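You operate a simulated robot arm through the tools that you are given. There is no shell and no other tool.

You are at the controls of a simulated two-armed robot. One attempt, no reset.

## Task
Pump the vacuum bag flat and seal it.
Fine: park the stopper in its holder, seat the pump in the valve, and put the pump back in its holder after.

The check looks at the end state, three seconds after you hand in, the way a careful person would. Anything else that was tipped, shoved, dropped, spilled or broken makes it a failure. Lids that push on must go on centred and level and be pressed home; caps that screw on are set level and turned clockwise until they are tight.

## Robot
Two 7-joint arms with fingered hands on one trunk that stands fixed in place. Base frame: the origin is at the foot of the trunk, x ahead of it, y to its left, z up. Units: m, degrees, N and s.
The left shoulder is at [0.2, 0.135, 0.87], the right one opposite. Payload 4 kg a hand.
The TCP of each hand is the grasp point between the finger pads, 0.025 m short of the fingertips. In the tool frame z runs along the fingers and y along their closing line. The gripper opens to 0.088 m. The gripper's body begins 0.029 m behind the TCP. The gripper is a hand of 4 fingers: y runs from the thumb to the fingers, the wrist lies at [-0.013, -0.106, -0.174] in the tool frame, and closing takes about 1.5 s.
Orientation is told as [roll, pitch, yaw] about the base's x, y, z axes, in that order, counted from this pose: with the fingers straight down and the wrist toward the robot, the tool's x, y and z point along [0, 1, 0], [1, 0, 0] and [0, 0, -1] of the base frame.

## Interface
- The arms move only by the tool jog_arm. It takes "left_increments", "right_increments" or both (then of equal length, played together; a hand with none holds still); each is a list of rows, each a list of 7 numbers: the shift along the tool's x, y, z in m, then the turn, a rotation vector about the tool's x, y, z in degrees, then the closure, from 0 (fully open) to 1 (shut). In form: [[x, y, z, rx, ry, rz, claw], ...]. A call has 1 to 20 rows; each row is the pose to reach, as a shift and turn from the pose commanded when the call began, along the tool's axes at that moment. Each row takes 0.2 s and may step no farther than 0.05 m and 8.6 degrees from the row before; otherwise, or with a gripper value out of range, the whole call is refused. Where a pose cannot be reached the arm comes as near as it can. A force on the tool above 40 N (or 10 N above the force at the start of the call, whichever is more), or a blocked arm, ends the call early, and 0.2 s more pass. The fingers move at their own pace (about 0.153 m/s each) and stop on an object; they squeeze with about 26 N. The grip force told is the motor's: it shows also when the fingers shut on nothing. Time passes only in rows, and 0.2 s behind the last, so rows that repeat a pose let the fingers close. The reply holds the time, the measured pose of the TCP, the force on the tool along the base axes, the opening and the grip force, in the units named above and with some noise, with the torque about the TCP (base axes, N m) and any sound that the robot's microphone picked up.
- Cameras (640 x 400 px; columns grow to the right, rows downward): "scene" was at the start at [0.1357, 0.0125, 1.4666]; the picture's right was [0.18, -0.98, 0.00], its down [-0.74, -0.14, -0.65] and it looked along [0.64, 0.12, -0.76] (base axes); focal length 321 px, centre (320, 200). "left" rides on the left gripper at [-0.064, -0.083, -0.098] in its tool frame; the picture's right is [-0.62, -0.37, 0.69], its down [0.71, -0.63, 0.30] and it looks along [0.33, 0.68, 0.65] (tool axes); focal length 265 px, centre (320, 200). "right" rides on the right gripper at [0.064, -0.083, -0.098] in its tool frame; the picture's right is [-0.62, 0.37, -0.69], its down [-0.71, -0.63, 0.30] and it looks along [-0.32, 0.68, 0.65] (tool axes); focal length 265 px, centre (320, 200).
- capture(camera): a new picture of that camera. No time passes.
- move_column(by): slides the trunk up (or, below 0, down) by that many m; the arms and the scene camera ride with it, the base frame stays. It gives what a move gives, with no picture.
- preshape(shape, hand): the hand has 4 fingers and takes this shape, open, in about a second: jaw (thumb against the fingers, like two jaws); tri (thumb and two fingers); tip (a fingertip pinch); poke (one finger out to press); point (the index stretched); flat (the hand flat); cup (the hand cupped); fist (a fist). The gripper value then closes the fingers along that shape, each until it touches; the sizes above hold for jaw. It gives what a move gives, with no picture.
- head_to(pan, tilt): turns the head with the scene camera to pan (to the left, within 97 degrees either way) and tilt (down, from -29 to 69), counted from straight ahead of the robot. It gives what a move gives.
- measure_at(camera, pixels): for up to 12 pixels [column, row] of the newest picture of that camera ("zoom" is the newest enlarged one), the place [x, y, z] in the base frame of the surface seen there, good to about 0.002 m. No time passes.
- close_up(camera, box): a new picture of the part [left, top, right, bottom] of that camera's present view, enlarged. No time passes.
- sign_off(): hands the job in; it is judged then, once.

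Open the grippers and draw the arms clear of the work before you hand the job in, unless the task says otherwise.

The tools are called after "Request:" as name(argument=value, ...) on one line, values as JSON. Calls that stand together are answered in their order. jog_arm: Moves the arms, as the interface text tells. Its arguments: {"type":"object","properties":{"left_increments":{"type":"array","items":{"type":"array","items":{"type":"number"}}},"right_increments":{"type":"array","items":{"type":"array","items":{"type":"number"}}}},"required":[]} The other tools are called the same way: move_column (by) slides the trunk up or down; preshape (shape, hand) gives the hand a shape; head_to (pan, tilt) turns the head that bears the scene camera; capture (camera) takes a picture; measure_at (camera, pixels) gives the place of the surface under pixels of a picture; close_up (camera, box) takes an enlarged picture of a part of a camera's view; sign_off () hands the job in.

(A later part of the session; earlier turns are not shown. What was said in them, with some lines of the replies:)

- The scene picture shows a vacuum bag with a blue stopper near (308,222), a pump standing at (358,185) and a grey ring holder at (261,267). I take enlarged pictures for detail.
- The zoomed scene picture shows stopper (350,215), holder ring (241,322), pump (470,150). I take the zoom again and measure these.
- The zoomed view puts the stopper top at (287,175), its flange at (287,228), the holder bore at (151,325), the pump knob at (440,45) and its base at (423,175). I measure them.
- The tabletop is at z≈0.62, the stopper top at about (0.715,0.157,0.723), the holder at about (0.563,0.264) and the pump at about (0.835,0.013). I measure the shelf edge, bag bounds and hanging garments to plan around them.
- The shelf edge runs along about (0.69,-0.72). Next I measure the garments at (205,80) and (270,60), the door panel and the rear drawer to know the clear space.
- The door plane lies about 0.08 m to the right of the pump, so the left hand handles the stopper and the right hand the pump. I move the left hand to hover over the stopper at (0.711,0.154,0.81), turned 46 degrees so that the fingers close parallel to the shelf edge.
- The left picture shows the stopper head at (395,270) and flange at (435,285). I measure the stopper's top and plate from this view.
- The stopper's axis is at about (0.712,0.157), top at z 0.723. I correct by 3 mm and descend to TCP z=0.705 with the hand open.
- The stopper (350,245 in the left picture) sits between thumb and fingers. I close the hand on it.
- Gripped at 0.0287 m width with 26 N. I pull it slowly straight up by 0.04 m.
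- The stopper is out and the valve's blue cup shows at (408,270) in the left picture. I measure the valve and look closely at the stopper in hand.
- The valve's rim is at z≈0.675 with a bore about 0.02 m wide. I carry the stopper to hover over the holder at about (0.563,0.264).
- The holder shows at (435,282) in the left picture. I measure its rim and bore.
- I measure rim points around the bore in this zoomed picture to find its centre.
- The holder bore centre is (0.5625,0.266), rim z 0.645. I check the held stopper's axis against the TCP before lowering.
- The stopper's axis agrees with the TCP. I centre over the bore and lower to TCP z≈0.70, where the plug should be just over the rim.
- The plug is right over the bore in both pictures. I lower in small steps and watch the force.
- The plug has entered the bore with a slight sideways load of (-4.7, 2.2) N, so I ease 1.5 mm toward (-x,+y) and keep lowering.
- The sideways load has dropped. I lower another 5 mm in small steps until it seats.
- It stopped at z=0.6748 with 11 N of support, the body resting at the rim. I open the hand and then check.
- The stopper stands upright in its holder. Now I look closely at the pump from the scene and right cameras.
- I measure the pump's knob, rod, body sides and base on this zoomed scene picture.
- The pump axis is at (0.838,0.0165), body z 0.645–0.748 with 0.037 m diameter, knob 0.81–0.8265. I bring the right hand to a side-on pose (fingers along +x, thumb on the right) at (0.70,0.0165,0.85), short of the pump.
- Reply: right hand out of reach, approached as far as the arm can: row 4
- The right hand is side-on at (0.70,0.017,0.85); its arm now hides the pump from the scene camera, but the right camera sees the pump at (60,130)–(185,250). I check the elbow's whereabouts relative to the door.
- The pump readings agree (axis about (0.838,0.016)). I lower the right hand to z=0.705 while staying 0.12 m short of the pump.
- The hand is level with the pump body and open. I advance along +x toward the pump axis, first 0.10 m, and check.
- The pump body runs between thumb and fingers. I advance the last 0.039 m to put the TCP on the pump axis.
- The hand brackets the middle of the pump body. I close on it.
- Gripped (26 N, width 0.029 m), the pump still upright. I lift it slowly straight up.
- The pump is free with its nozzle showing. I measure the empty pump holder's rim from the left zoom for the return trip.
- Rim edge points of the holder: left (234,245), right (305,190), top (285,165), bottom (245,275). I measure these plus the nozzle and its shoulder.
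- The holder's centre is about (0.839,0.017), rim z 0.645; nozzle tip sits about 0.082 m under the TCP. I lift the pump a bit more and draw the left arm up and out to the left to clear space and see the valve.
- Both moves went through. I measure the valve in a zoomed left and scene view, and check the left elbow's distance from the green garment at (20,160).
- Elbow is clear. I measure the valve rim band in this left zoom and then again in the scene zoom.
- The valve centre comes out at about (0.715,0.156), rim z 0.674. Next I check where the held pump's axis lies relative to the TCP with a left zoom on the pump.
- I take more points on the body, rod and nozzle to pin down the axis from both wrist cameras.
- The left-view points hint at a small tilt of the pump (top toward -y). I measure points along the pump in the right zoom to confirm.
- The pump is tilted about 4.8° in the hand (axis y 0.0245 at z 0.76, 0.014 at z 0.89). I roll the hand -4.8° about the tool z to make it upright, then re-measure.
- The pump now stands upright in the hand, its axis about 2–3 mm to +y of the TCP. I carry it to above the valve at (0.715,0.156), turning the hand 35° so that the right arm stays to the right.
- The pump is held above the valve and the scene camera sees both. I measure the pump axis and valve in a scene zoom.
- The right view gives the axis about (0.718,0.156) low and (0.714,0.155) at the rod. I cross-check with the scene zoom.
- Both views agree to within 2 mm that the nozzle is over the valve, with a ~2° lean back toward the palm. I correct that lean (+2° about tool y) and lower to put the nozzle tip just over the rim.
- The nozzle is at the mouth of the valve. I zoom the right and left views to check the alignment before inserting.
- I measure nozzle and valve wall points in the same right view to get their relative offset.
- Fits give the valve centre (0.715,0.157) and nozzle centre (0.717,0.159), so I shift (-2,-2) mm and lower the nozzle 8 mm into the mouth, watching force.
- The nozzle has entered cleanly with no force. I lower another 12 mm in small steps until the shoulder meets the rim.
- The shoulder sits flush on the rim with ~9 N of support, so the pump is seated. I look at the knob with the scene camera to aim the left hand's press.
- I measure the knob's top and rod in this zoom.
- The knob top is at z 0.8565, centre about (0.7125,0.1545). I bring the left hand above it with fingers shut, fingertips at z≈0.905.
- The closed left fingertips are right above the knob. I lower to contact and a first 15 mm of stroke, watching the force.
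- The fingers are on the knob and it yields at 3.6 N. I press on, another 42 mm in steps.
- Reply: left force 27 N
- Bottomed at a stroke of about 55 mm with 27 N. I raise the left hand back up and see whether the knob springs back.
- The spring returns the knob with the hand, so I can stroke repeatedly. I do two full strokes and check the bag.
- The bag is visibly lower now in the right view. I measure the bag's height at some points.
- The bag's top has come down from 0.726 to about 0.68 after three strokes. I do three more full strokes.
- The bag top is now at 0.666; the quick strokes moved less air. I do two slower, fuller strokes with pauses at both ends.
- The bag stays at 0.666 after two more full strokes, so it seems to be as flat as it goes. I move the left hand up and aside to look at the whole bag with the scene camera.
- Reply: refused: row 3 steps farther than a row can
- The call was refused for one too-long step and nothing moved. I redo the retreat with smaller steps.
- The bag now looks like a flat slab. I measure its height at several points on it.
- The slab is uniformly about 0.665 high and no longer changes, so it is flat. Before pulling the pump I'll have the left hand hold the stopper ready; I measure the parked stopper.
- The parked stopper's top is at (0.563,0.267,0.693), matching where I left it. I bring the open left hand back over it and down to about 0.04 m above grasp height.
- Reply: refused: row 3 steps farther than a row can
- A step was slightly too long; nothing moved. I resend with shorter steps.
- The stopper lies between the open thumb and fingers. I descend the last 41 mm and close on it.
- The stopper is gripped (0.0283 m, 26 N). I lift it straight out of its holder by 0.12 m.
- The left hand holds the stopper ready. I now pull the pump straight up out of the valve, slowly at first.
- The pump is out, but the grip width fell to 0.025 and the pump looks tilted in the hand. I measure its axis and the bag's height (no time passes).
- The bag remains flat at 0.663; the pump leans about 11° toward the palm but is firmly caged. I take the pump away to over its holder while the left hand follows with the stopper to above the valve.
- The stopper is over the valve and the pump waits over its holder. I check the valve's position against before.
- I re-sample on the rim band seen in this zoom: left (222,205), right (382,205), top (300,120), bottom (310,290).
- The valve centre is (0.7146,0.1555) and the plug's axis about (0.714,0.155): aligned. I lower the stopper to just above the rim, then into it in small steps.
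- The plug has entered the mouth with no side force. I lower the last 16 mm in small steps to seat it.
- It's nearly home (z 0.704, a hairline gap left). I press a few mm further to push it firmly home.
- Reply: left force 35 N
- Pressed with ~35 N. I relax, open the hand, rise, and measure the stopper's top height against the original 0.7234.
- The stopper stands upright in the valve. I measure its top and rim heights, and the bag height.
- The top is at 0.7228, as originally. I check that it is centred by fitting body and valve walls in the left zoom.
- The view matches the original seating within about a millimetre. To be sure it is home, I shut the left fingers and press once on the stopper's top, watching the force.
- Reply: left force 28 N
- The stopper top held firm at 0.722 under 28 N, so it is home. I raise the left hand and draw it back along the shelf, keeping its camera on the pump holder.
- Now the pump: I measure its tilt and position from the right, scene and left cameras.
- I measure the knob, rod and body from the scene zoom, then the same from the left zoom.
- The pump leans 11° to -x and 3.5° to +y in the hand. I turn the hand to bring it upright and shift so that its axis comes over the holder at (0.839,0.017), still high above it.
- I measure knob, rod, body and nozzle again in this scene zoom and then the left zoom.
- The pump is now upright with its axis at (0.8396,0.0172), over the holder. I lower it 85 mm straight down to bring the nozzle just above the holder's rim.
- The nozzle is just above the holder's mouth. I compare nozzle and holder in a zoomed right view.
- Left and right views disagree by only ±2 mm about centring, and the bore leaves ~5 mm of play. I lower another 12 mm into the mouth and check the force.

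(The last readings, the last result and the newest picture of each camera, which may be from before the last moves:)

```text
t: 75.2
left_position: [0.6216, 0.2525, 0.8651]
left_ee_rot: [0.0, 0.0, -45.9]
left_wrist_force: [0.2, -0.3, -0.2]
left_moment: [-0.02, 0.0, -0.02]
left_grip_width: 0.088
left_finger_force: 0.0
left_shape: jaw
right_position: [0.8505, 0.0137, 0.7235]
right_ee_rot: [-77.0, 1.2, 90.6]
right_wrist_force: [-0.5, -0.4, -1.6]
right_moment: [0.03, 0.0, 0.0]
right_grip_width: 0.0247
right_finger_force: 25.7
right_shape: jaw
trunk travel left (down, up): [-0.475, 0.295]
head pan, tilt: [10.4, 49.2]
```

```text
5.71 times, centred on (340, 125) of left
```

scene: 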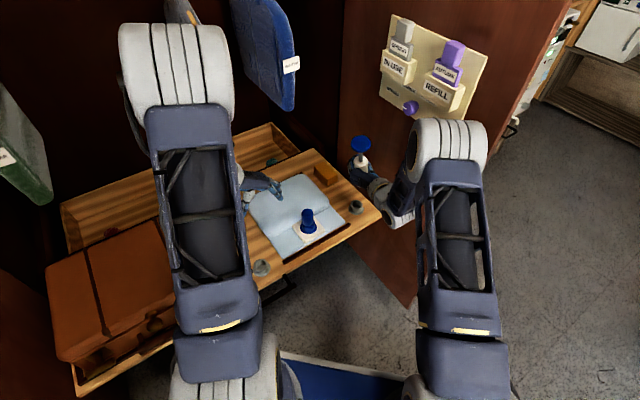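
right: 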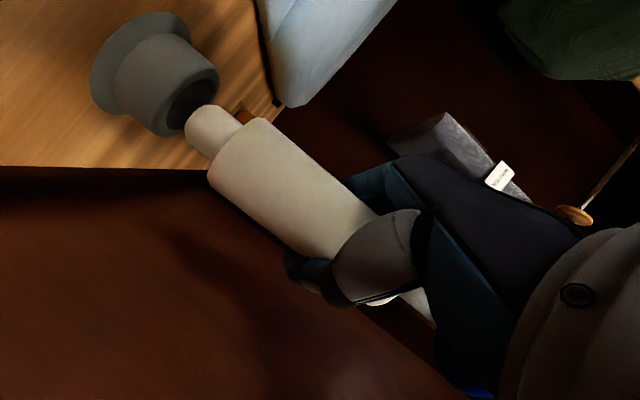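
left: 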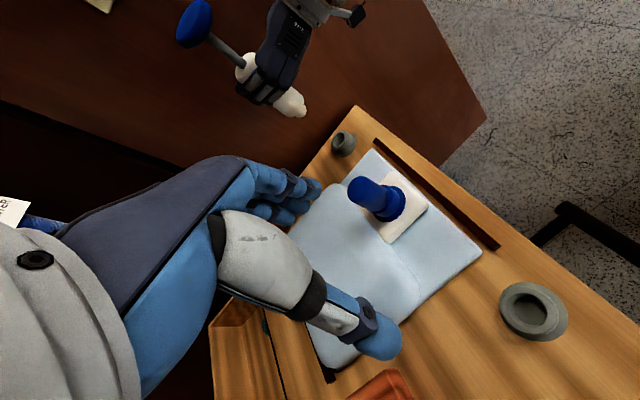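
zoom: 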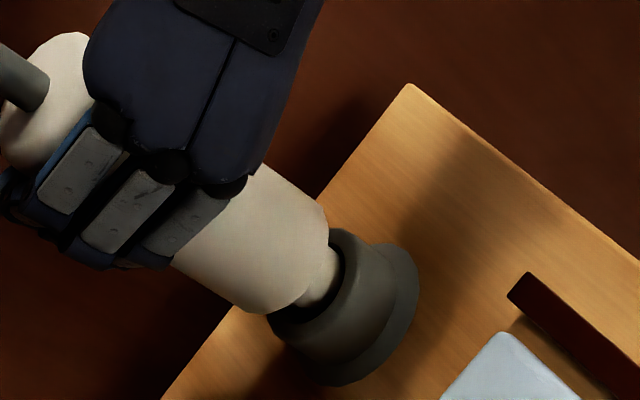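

The nozzle is inside the bore with no load. I nudge 1 mm to +y and lower the rest in small steps until the shoulder rests on the rim.

Request:
jog_arm(right_increments=[[0.0029, 0.0011, 0.0007, 0, 0, 0, 1], [0.0058, 0.0011, 0.0014, 0, 0, 0, 1], [0.0088, 0.0012, 0.002, 0, 0, 0, 1], [0.0107, 0.0012, 0.0025, 0, 0, 0, 1], [0.0127, 0.0013, 0.0029, 0, 0, 0, 1], [0.0127, 0.0013, 0.0029, 0, 0, 0, 1]])

Request:
close_up(camera="right", box=[80, 0, 300, 180])

Request:
close_up(camera="left", box=[310, 90, 370, 160])

```text
t: 76.6
left_position: [0.6217, 0.2519, 0.865]
left_ee_rot: [-0.1, -0.1, -46.0]
left_wrist_force: [-0.5, -0.2, 0.8]
left_moment: [-0.02, 0.0, -0.01]
left_grip_width: 0.0879
left_finger_force: 0.1
left_shape: jaw
right_position: [0.8522, 0.0141, 0.7107]
right_ee_rot: [-77.0, 1.2, 90.6]
right_wrist_force: [-0.2, 0.5, -1.5]
right_moment: [-0.03, -0.03, -0.01]
right_grip_width: 0.0247
right_finger_force: 26.7
right_shape: jaw
trunk travel left (down, up): [-0.475, 0.295]
head pan, tilt: [10.4, 49.2]
```

```text
2.22 times, centred on (190, 90) of right
```

zoom: 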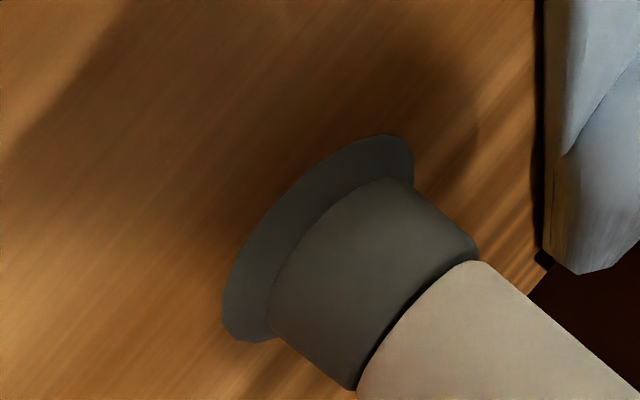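

```text
5.71 times, centred on (340, 125) of left
```

zoom: 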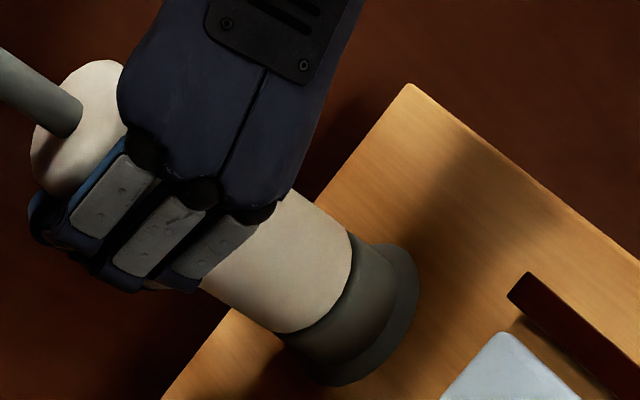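

Nearly seated with no contact force yet. I lower a few more mm until it carries load.

Request:
jog_arm(right_increments=[[0.001, 0, 0.0002, 0, 0, 0, 1], [0.002, 0, 0.0005, 0, 0, 0, 1], [0.0029, 0.0001, 0.0007, 0, 0, 0, 1], [0.0029, 0.0001, 0.0007, 0, 0, 0, 1]])

Request:
close_up(camera="left", box=[310, 90, 370, 160])

Request:
close_up(camera="scene", box=[320, 140, 400, 230])

```text
t: 77.6
left_position: [0.6217, 0.2512, 0.8646]
left_ee_rot: [0.0, 0.0, -46.0]
left_wrist_force: [0.0, -1.3, 0.2]
left_moment: [0.04, 0.02, -0.02]
left_grip_width: 0.0879
left_finger_force: 0.2
left_shape: jaw
right_position: [0.8524, 0.0147, 0.7092]
right_ee_rot: [-77.1, 1.1, 90.6]
right_wrist_force: [1.2, -1.9, 7.6]
right_moment: [0.13, 0.02, 0.02]
right_grip_width: 0.0248
right_finger_force: 25.9
right_shape: jaw
trunk travel left (down, up): [-0.475, 0.295]
head pan, tilt: [10.4, 49.2]
```

```text
5.71 times, centred on (340, 125) of left
```

zoom: 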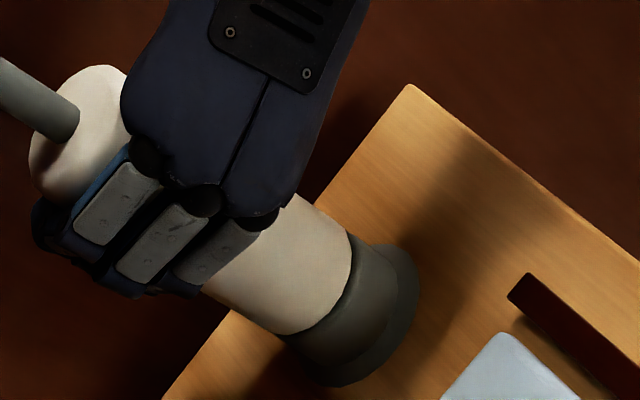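

```text
4.44 times, centred on (360, 185) of scene
```

zoom: 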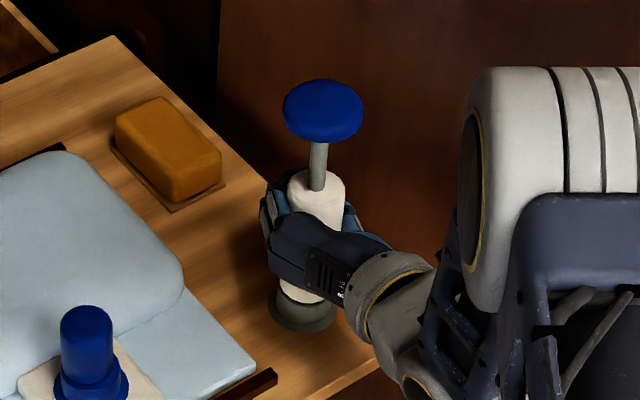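

The pump rests in its holder with ~9 N. I open the right hand gradually, keeping it in place, and check that the pump stays upright.

Request:
jog_arm(right_increments=[[-0.001, 0, -0.0002, 0, 0, 0, 0.8], [-0.001, 0, -0.0002, 0, 0, 0, 0.6], [-0.001, 0, -0.0002, 0, 0, 0, 0.3], [-0.001, 0, -0.0002, 0, 0, 0, 0], [-0.001, 0, -0.0002, 0, 0, 0, 0], [-0.001, 0, -0.0002, 0, 0, 0, 0], [-0.001, 0, -0.0002, 0, 0, 0, 0]])

Request:
capture(camera="right")

Request:
close_up(camera="left", box=[220, 40, 380, 170])

Request:
close_up(camera="scene", box=[320, 140, 400, 230])

```text
t: 79.2
left_position: [0.6213, 0.252, 0.8644]
left_ee_rot: [0.0, 0.0, -46.1]
left_wrist_force: [0.3, 0.7, 0.8]
left_moment: [0.01, -0.01, 0.0]
left_grip_width: 0.0878
left_finger_force: 0.1
left_shape: jaw
right_position: [0.8513, 0.0144, 0.7088]
right_ee_rot: [-77.0, 1.2, 90.7]
right_wrist_force: [-0.3, -1.0, -0.6]
right_moment: [-0.01, 0.01, -0.02]
right_grip_width: 0.088
right_finger_force: 0.0
right_shape: jaw
trunk travel left (down, up): [-0.475, 0.295]
head pan, tilt: [10.4, 49.2]
```

```text
taken
```

right: 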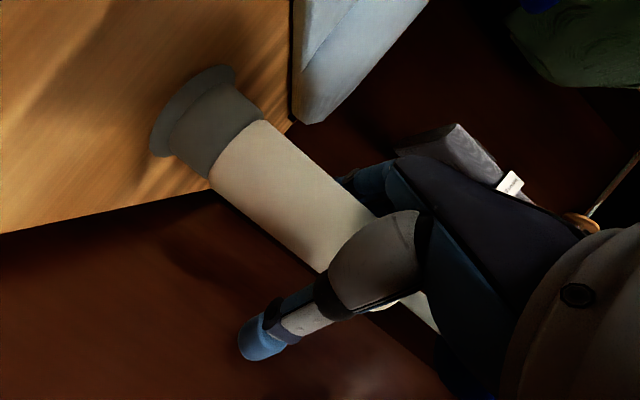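

```text
3.08 times, centred on (300, 105) of left
```

zoom: 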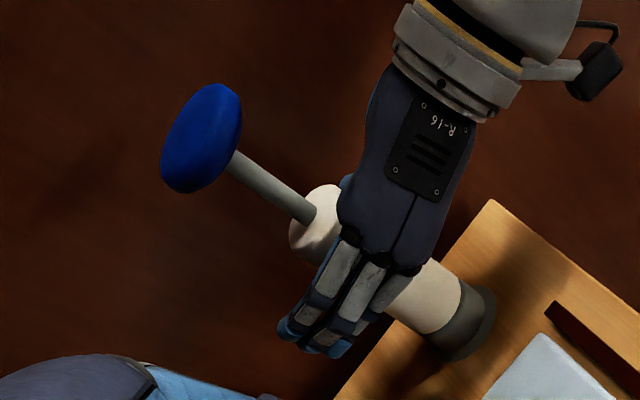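

```text
4.44 times, centred on (360, 185) of scene
```

zoom: 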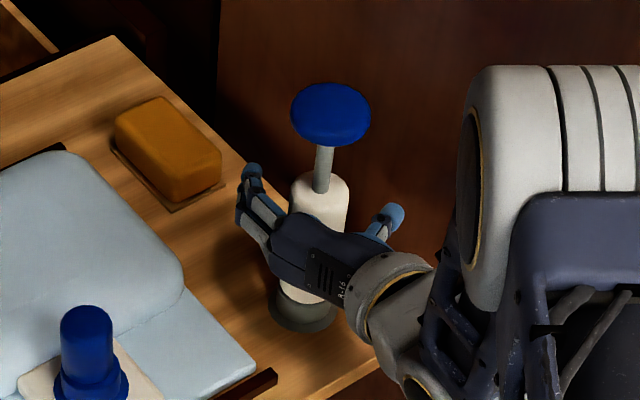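

The pump stands on its own. I withdraw the open right hand straight back along -x by 0.14 m.

Request:
jog_arm(right_increments=[[0.0034, 0.0001, -0.0146, 0, 0, 0, 0], [0.009, 0.0004, -0.039, 0, 0, 0, 0], [0.0158, 0.0007, -0.0682, 0, 0, 0, 0], [0.0237, 0.001, -0.1024, 0, 0, 0, 0], [0.0316, 0.0014, -0.1365, 0, 0, 0, 0], [0.0316, 0.0014, -0.1365, 0, 0, 0, 0]])

Request:
capture(camera="right")

Request:
close_up(camera="left", box=[220, 40, 380, 170])

Request:
capture(camera="scene")

```text
t: 80.6
left_position: [0.6211, 0.2525, 0.865]
left_ee_rot: [-0.1, -0.1, -46.1]
left_wrist_force: [-0.3, 0.1, -0.2]
left_moment: [0.03, 0.01, 0.0]
left_grip_width: 0.0878
left_finger_force: 0.1
left_shape: jaw
right_position: [0.7106, 0.0133, 0.7072]
right_ee_rot: [-77.1, 1.2, 90.6]
right_wrist_force: [-0.1, -0.8, -1.3]
right_moment: [-0.03, -0.04, 0.0]
right_grip_width: 0.088
right_finger_force: 0.0
right_shape: jaw
trunk travel left (down, up): [-0.475, 0.295]
head pan, tilt: [10.4, 49.2]
```

```text
taken
```

right: 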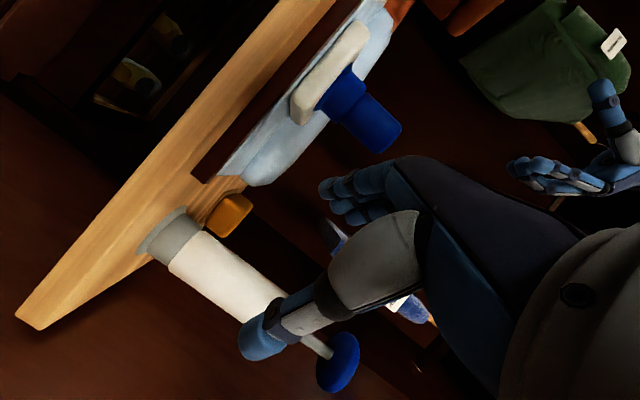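

```text
3.08 times, centred on (300, 105) of left
```

zoom: 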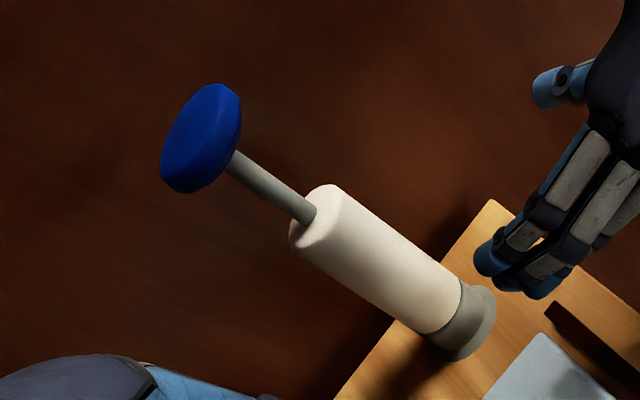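

```text
taken
```

scene: 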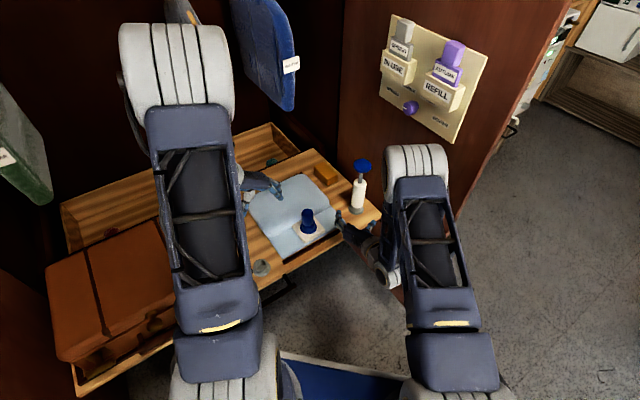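

The pump stands upright in its holder again. I draw both arms up and away from the work together.

Request:
jog_arm(right_increments=[[-0.039, -0.0009, -0.009, 0, 0, 0, 0], [-0.078, -0.0017, -0.0181, 0, 0, 0, 0], [-0.1169, -0.0026, -0.0271, 0, 0, 0, 0], [-0.1558, -0.0034, -0.0362, 0, 0, 0, 0], [-0.1948, -0.0043, -0.0452, 0, 0, 0, 0], [-0.1935, -0.0342, -0.0658, 0, 0, 0, 0], [-0.1922, -0.0641, -0.0865, 0, 0, 0, 0], [-0.1908, -0.094, -0.1071, 0, 0, 0, 0], [-0.1895, -0.1239, -0.1278, 0, 0, 0, 0], [-0.1882, -0.1538, -0.1484, 0, 0, 0, 0], [-0.1882, -0.1538, -0.1484, 0, 0, 0, 0]], left_increments=[[0.0, 0, -0.02, 0, 0, 0, 0], [0.002, -0.018, -0.04, 0, 0, 0, 0], [0.004, -0.036, -0.05, 0, 0, 0, 0], [0.006, -0.054, -0.06, 0, 0, 0, 0], [0.008, -0.072, -0.07, 0, 0, 0, 0], [0.01, -0.09, -0.08, 0, 0, 0, 0], [0.012, -0.108, -0.085, 0, 0, 0, 0], [0.014, -0.126, -0.09, 0, 0, 0, 0], [0.016, -0.144, -0.095, 0, 0, 0, 0], [0.018, -0.163, -0.1, 0, 0, 0, 0], [0.018, -0.163, -0.1, 0, 0, 0, 0]])

Request:
capture(camera="scene")

Request:
capture(camera="left")

Request:
close_up(camera="scene", box=[220, 140, 400, 290])

```text
t: 83.0
left_position: [0.5204, 0.3829, 0.9651]
left_ee_rot: [0.0, -0.1, -45.9]
left_wrist_force: [0.1, 0.4, -1.2]
left_moment: [-0.03, 0.02, 0.02]
left_grip_width: 0.088
left_finger_force: 0.0
left_shape: jaw
right_position: [0.6098, -0.1341, 0.9296]
right_ee_rot: [-77.1, 1.1, 90.6]
right_wrist_force: [0.5, -0.7, 0.3]
right_moment: [-0.02, 0.04, 0.01]
right_grip_width: 0.0878
right_finger_force: 0.1
right_shape: jaw
trunk travel left (down, up): [-0.475, 0.295]
head pan, tilt: [10.4, 49.2]
```

```text
taken
```

scene: 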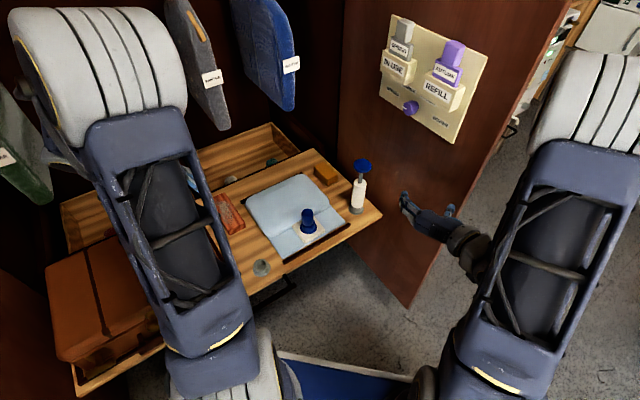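

```text
taken
```

left: 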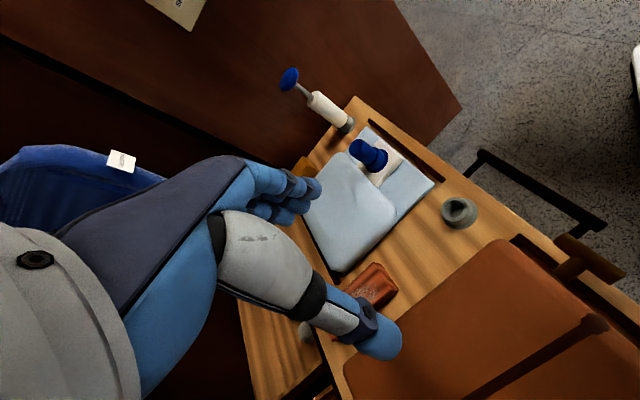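

```text
2.67 times, centred on (310, 215) of scene
```

zoom: 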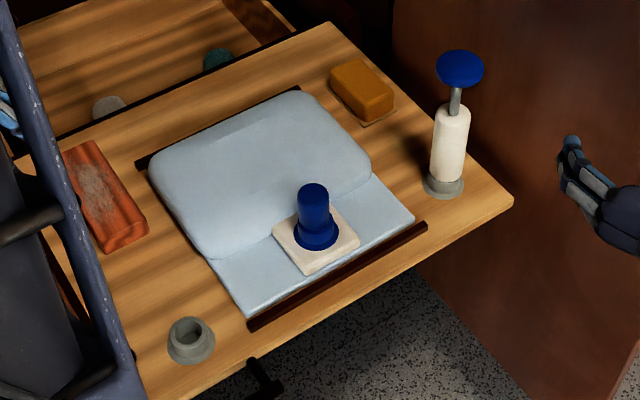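

Stopper in the valve, pump in its holder, bag flat. I measure the bag height, stopper top and pump knob/rod a last time.

Request:
measure_at(camera="zoom", pixels=[[250, 160], [200, 190], [300, 130], [240, 220], [330, 160], [313, 190], [313, 205], [460, 65], [456, 100], [450, 150], [437, 150], [464, 150]])

Request:
close_up(camera="scene", box=[285, 190, 335, 240])

Request:
close_up(camera="scene", box=[310, 150, 410, 220])

```text
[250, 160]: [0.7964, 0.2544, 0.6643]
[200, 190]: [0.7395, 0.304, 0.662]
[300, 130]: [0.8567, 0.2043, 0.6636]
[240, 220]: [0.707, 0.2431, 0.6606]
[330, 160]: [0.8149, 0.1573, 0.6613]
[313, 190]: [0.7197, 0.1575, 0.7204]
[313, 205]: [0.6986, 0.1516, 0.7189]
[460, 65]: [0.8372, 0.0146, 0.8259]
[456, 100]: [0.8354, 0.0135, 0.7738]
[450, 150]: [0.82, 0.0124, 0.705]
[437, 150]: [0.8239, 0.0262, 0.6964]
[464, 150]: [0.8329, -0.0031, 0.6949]
```

```text
8.00 times, centred on (310, 215) of scene
```

zoom: 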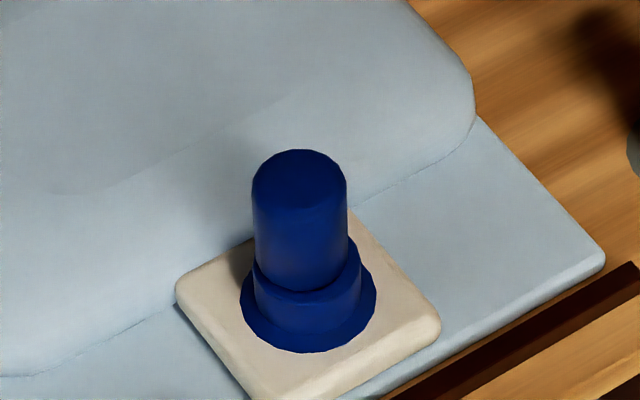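

```text
5.71 times, centred on (360, 185) of scene
```

zoom: 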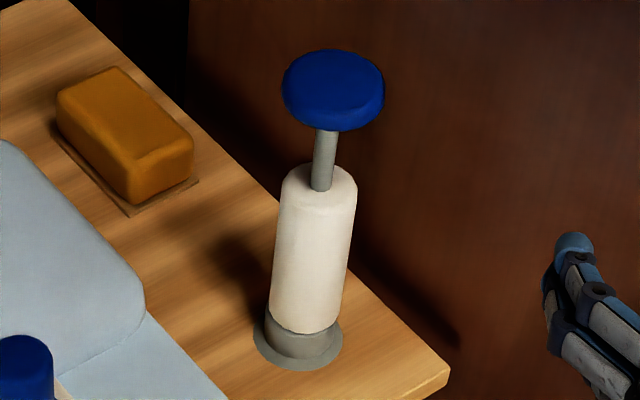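

Heights match the start (pump knob 0.826, stopper top 0.720 in the scene view), and the bag is at 0.664. I take the very same crop as at the start to compare the stopper's seating.

Request:
close_up(camera="scene", box=[240, 150, 400, 290])

Request:
measure_at(camera="zoom", pixels=[[286, 174], [286, 195], [288, 228], [260, 225], [300, 198], [280, 262], [330, 225], [240, 222], [270, 195], [275, 195], [296, 195], [265, 200]])

```text
2.86 times, centred on (320, 220) of scene
```

zoom: 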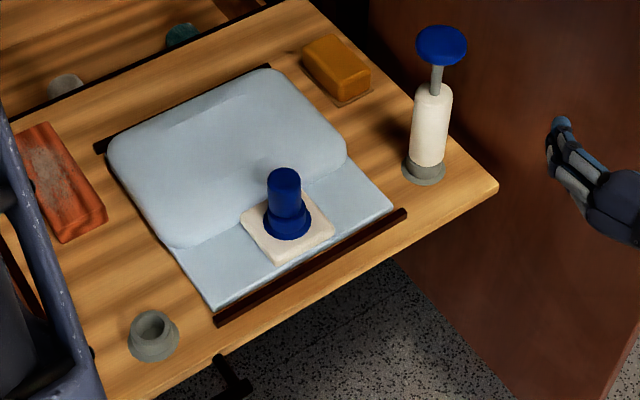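

```text
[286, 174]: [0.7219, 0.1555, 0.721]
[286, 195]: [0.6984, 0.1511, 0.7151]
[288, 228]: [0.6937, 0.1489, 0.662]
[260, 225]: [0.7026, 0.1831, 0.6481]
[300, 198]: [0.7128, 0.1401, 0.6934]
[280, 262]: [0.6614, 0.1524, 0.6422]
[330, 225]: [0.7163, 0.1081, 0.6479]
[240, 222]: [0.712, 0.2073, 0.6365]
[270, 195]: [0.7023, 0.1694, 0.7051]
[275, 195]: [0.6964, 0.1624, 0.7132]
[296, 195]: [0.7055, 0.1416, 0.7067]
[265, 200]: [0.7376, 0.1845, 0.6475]
```

At the same pixels the stopper reads within about 1 mm of its original seating in position and height. The pump is upright in its holder, the bag is flat, nothing else has moved, and both hands are open and clear, so I hand in the job.

Request:
sign_off()

```text
The job is handed in.
```

The vacuum bag is pumped flat and sealed, the pump is back in its holder, and I've handed the job in. I haven't seen the verdict.

- **Bag:** the top came down from about 0.726 m to 0.664 m, with the tabletop at 0.62 m. It stopped dropping before the last two of my eight strokes, so I took that as flat.
- **Stopper:** I parked it in its holder while pumping, then put it back in the valve. It is upright, about 1 mm off its starting position at the same height, and did not move when I pressed on it with 28 N.
- **Pump:** it slipped to a lean of about 11° in the hand as I pulled it from the valve, so I straightened it before lowering it. It now stands upright in its holder, with the knob at its starting height.
- **Surroundings:** I saw nothing else moved in the last pictures. Both hands are open and clear of the work.
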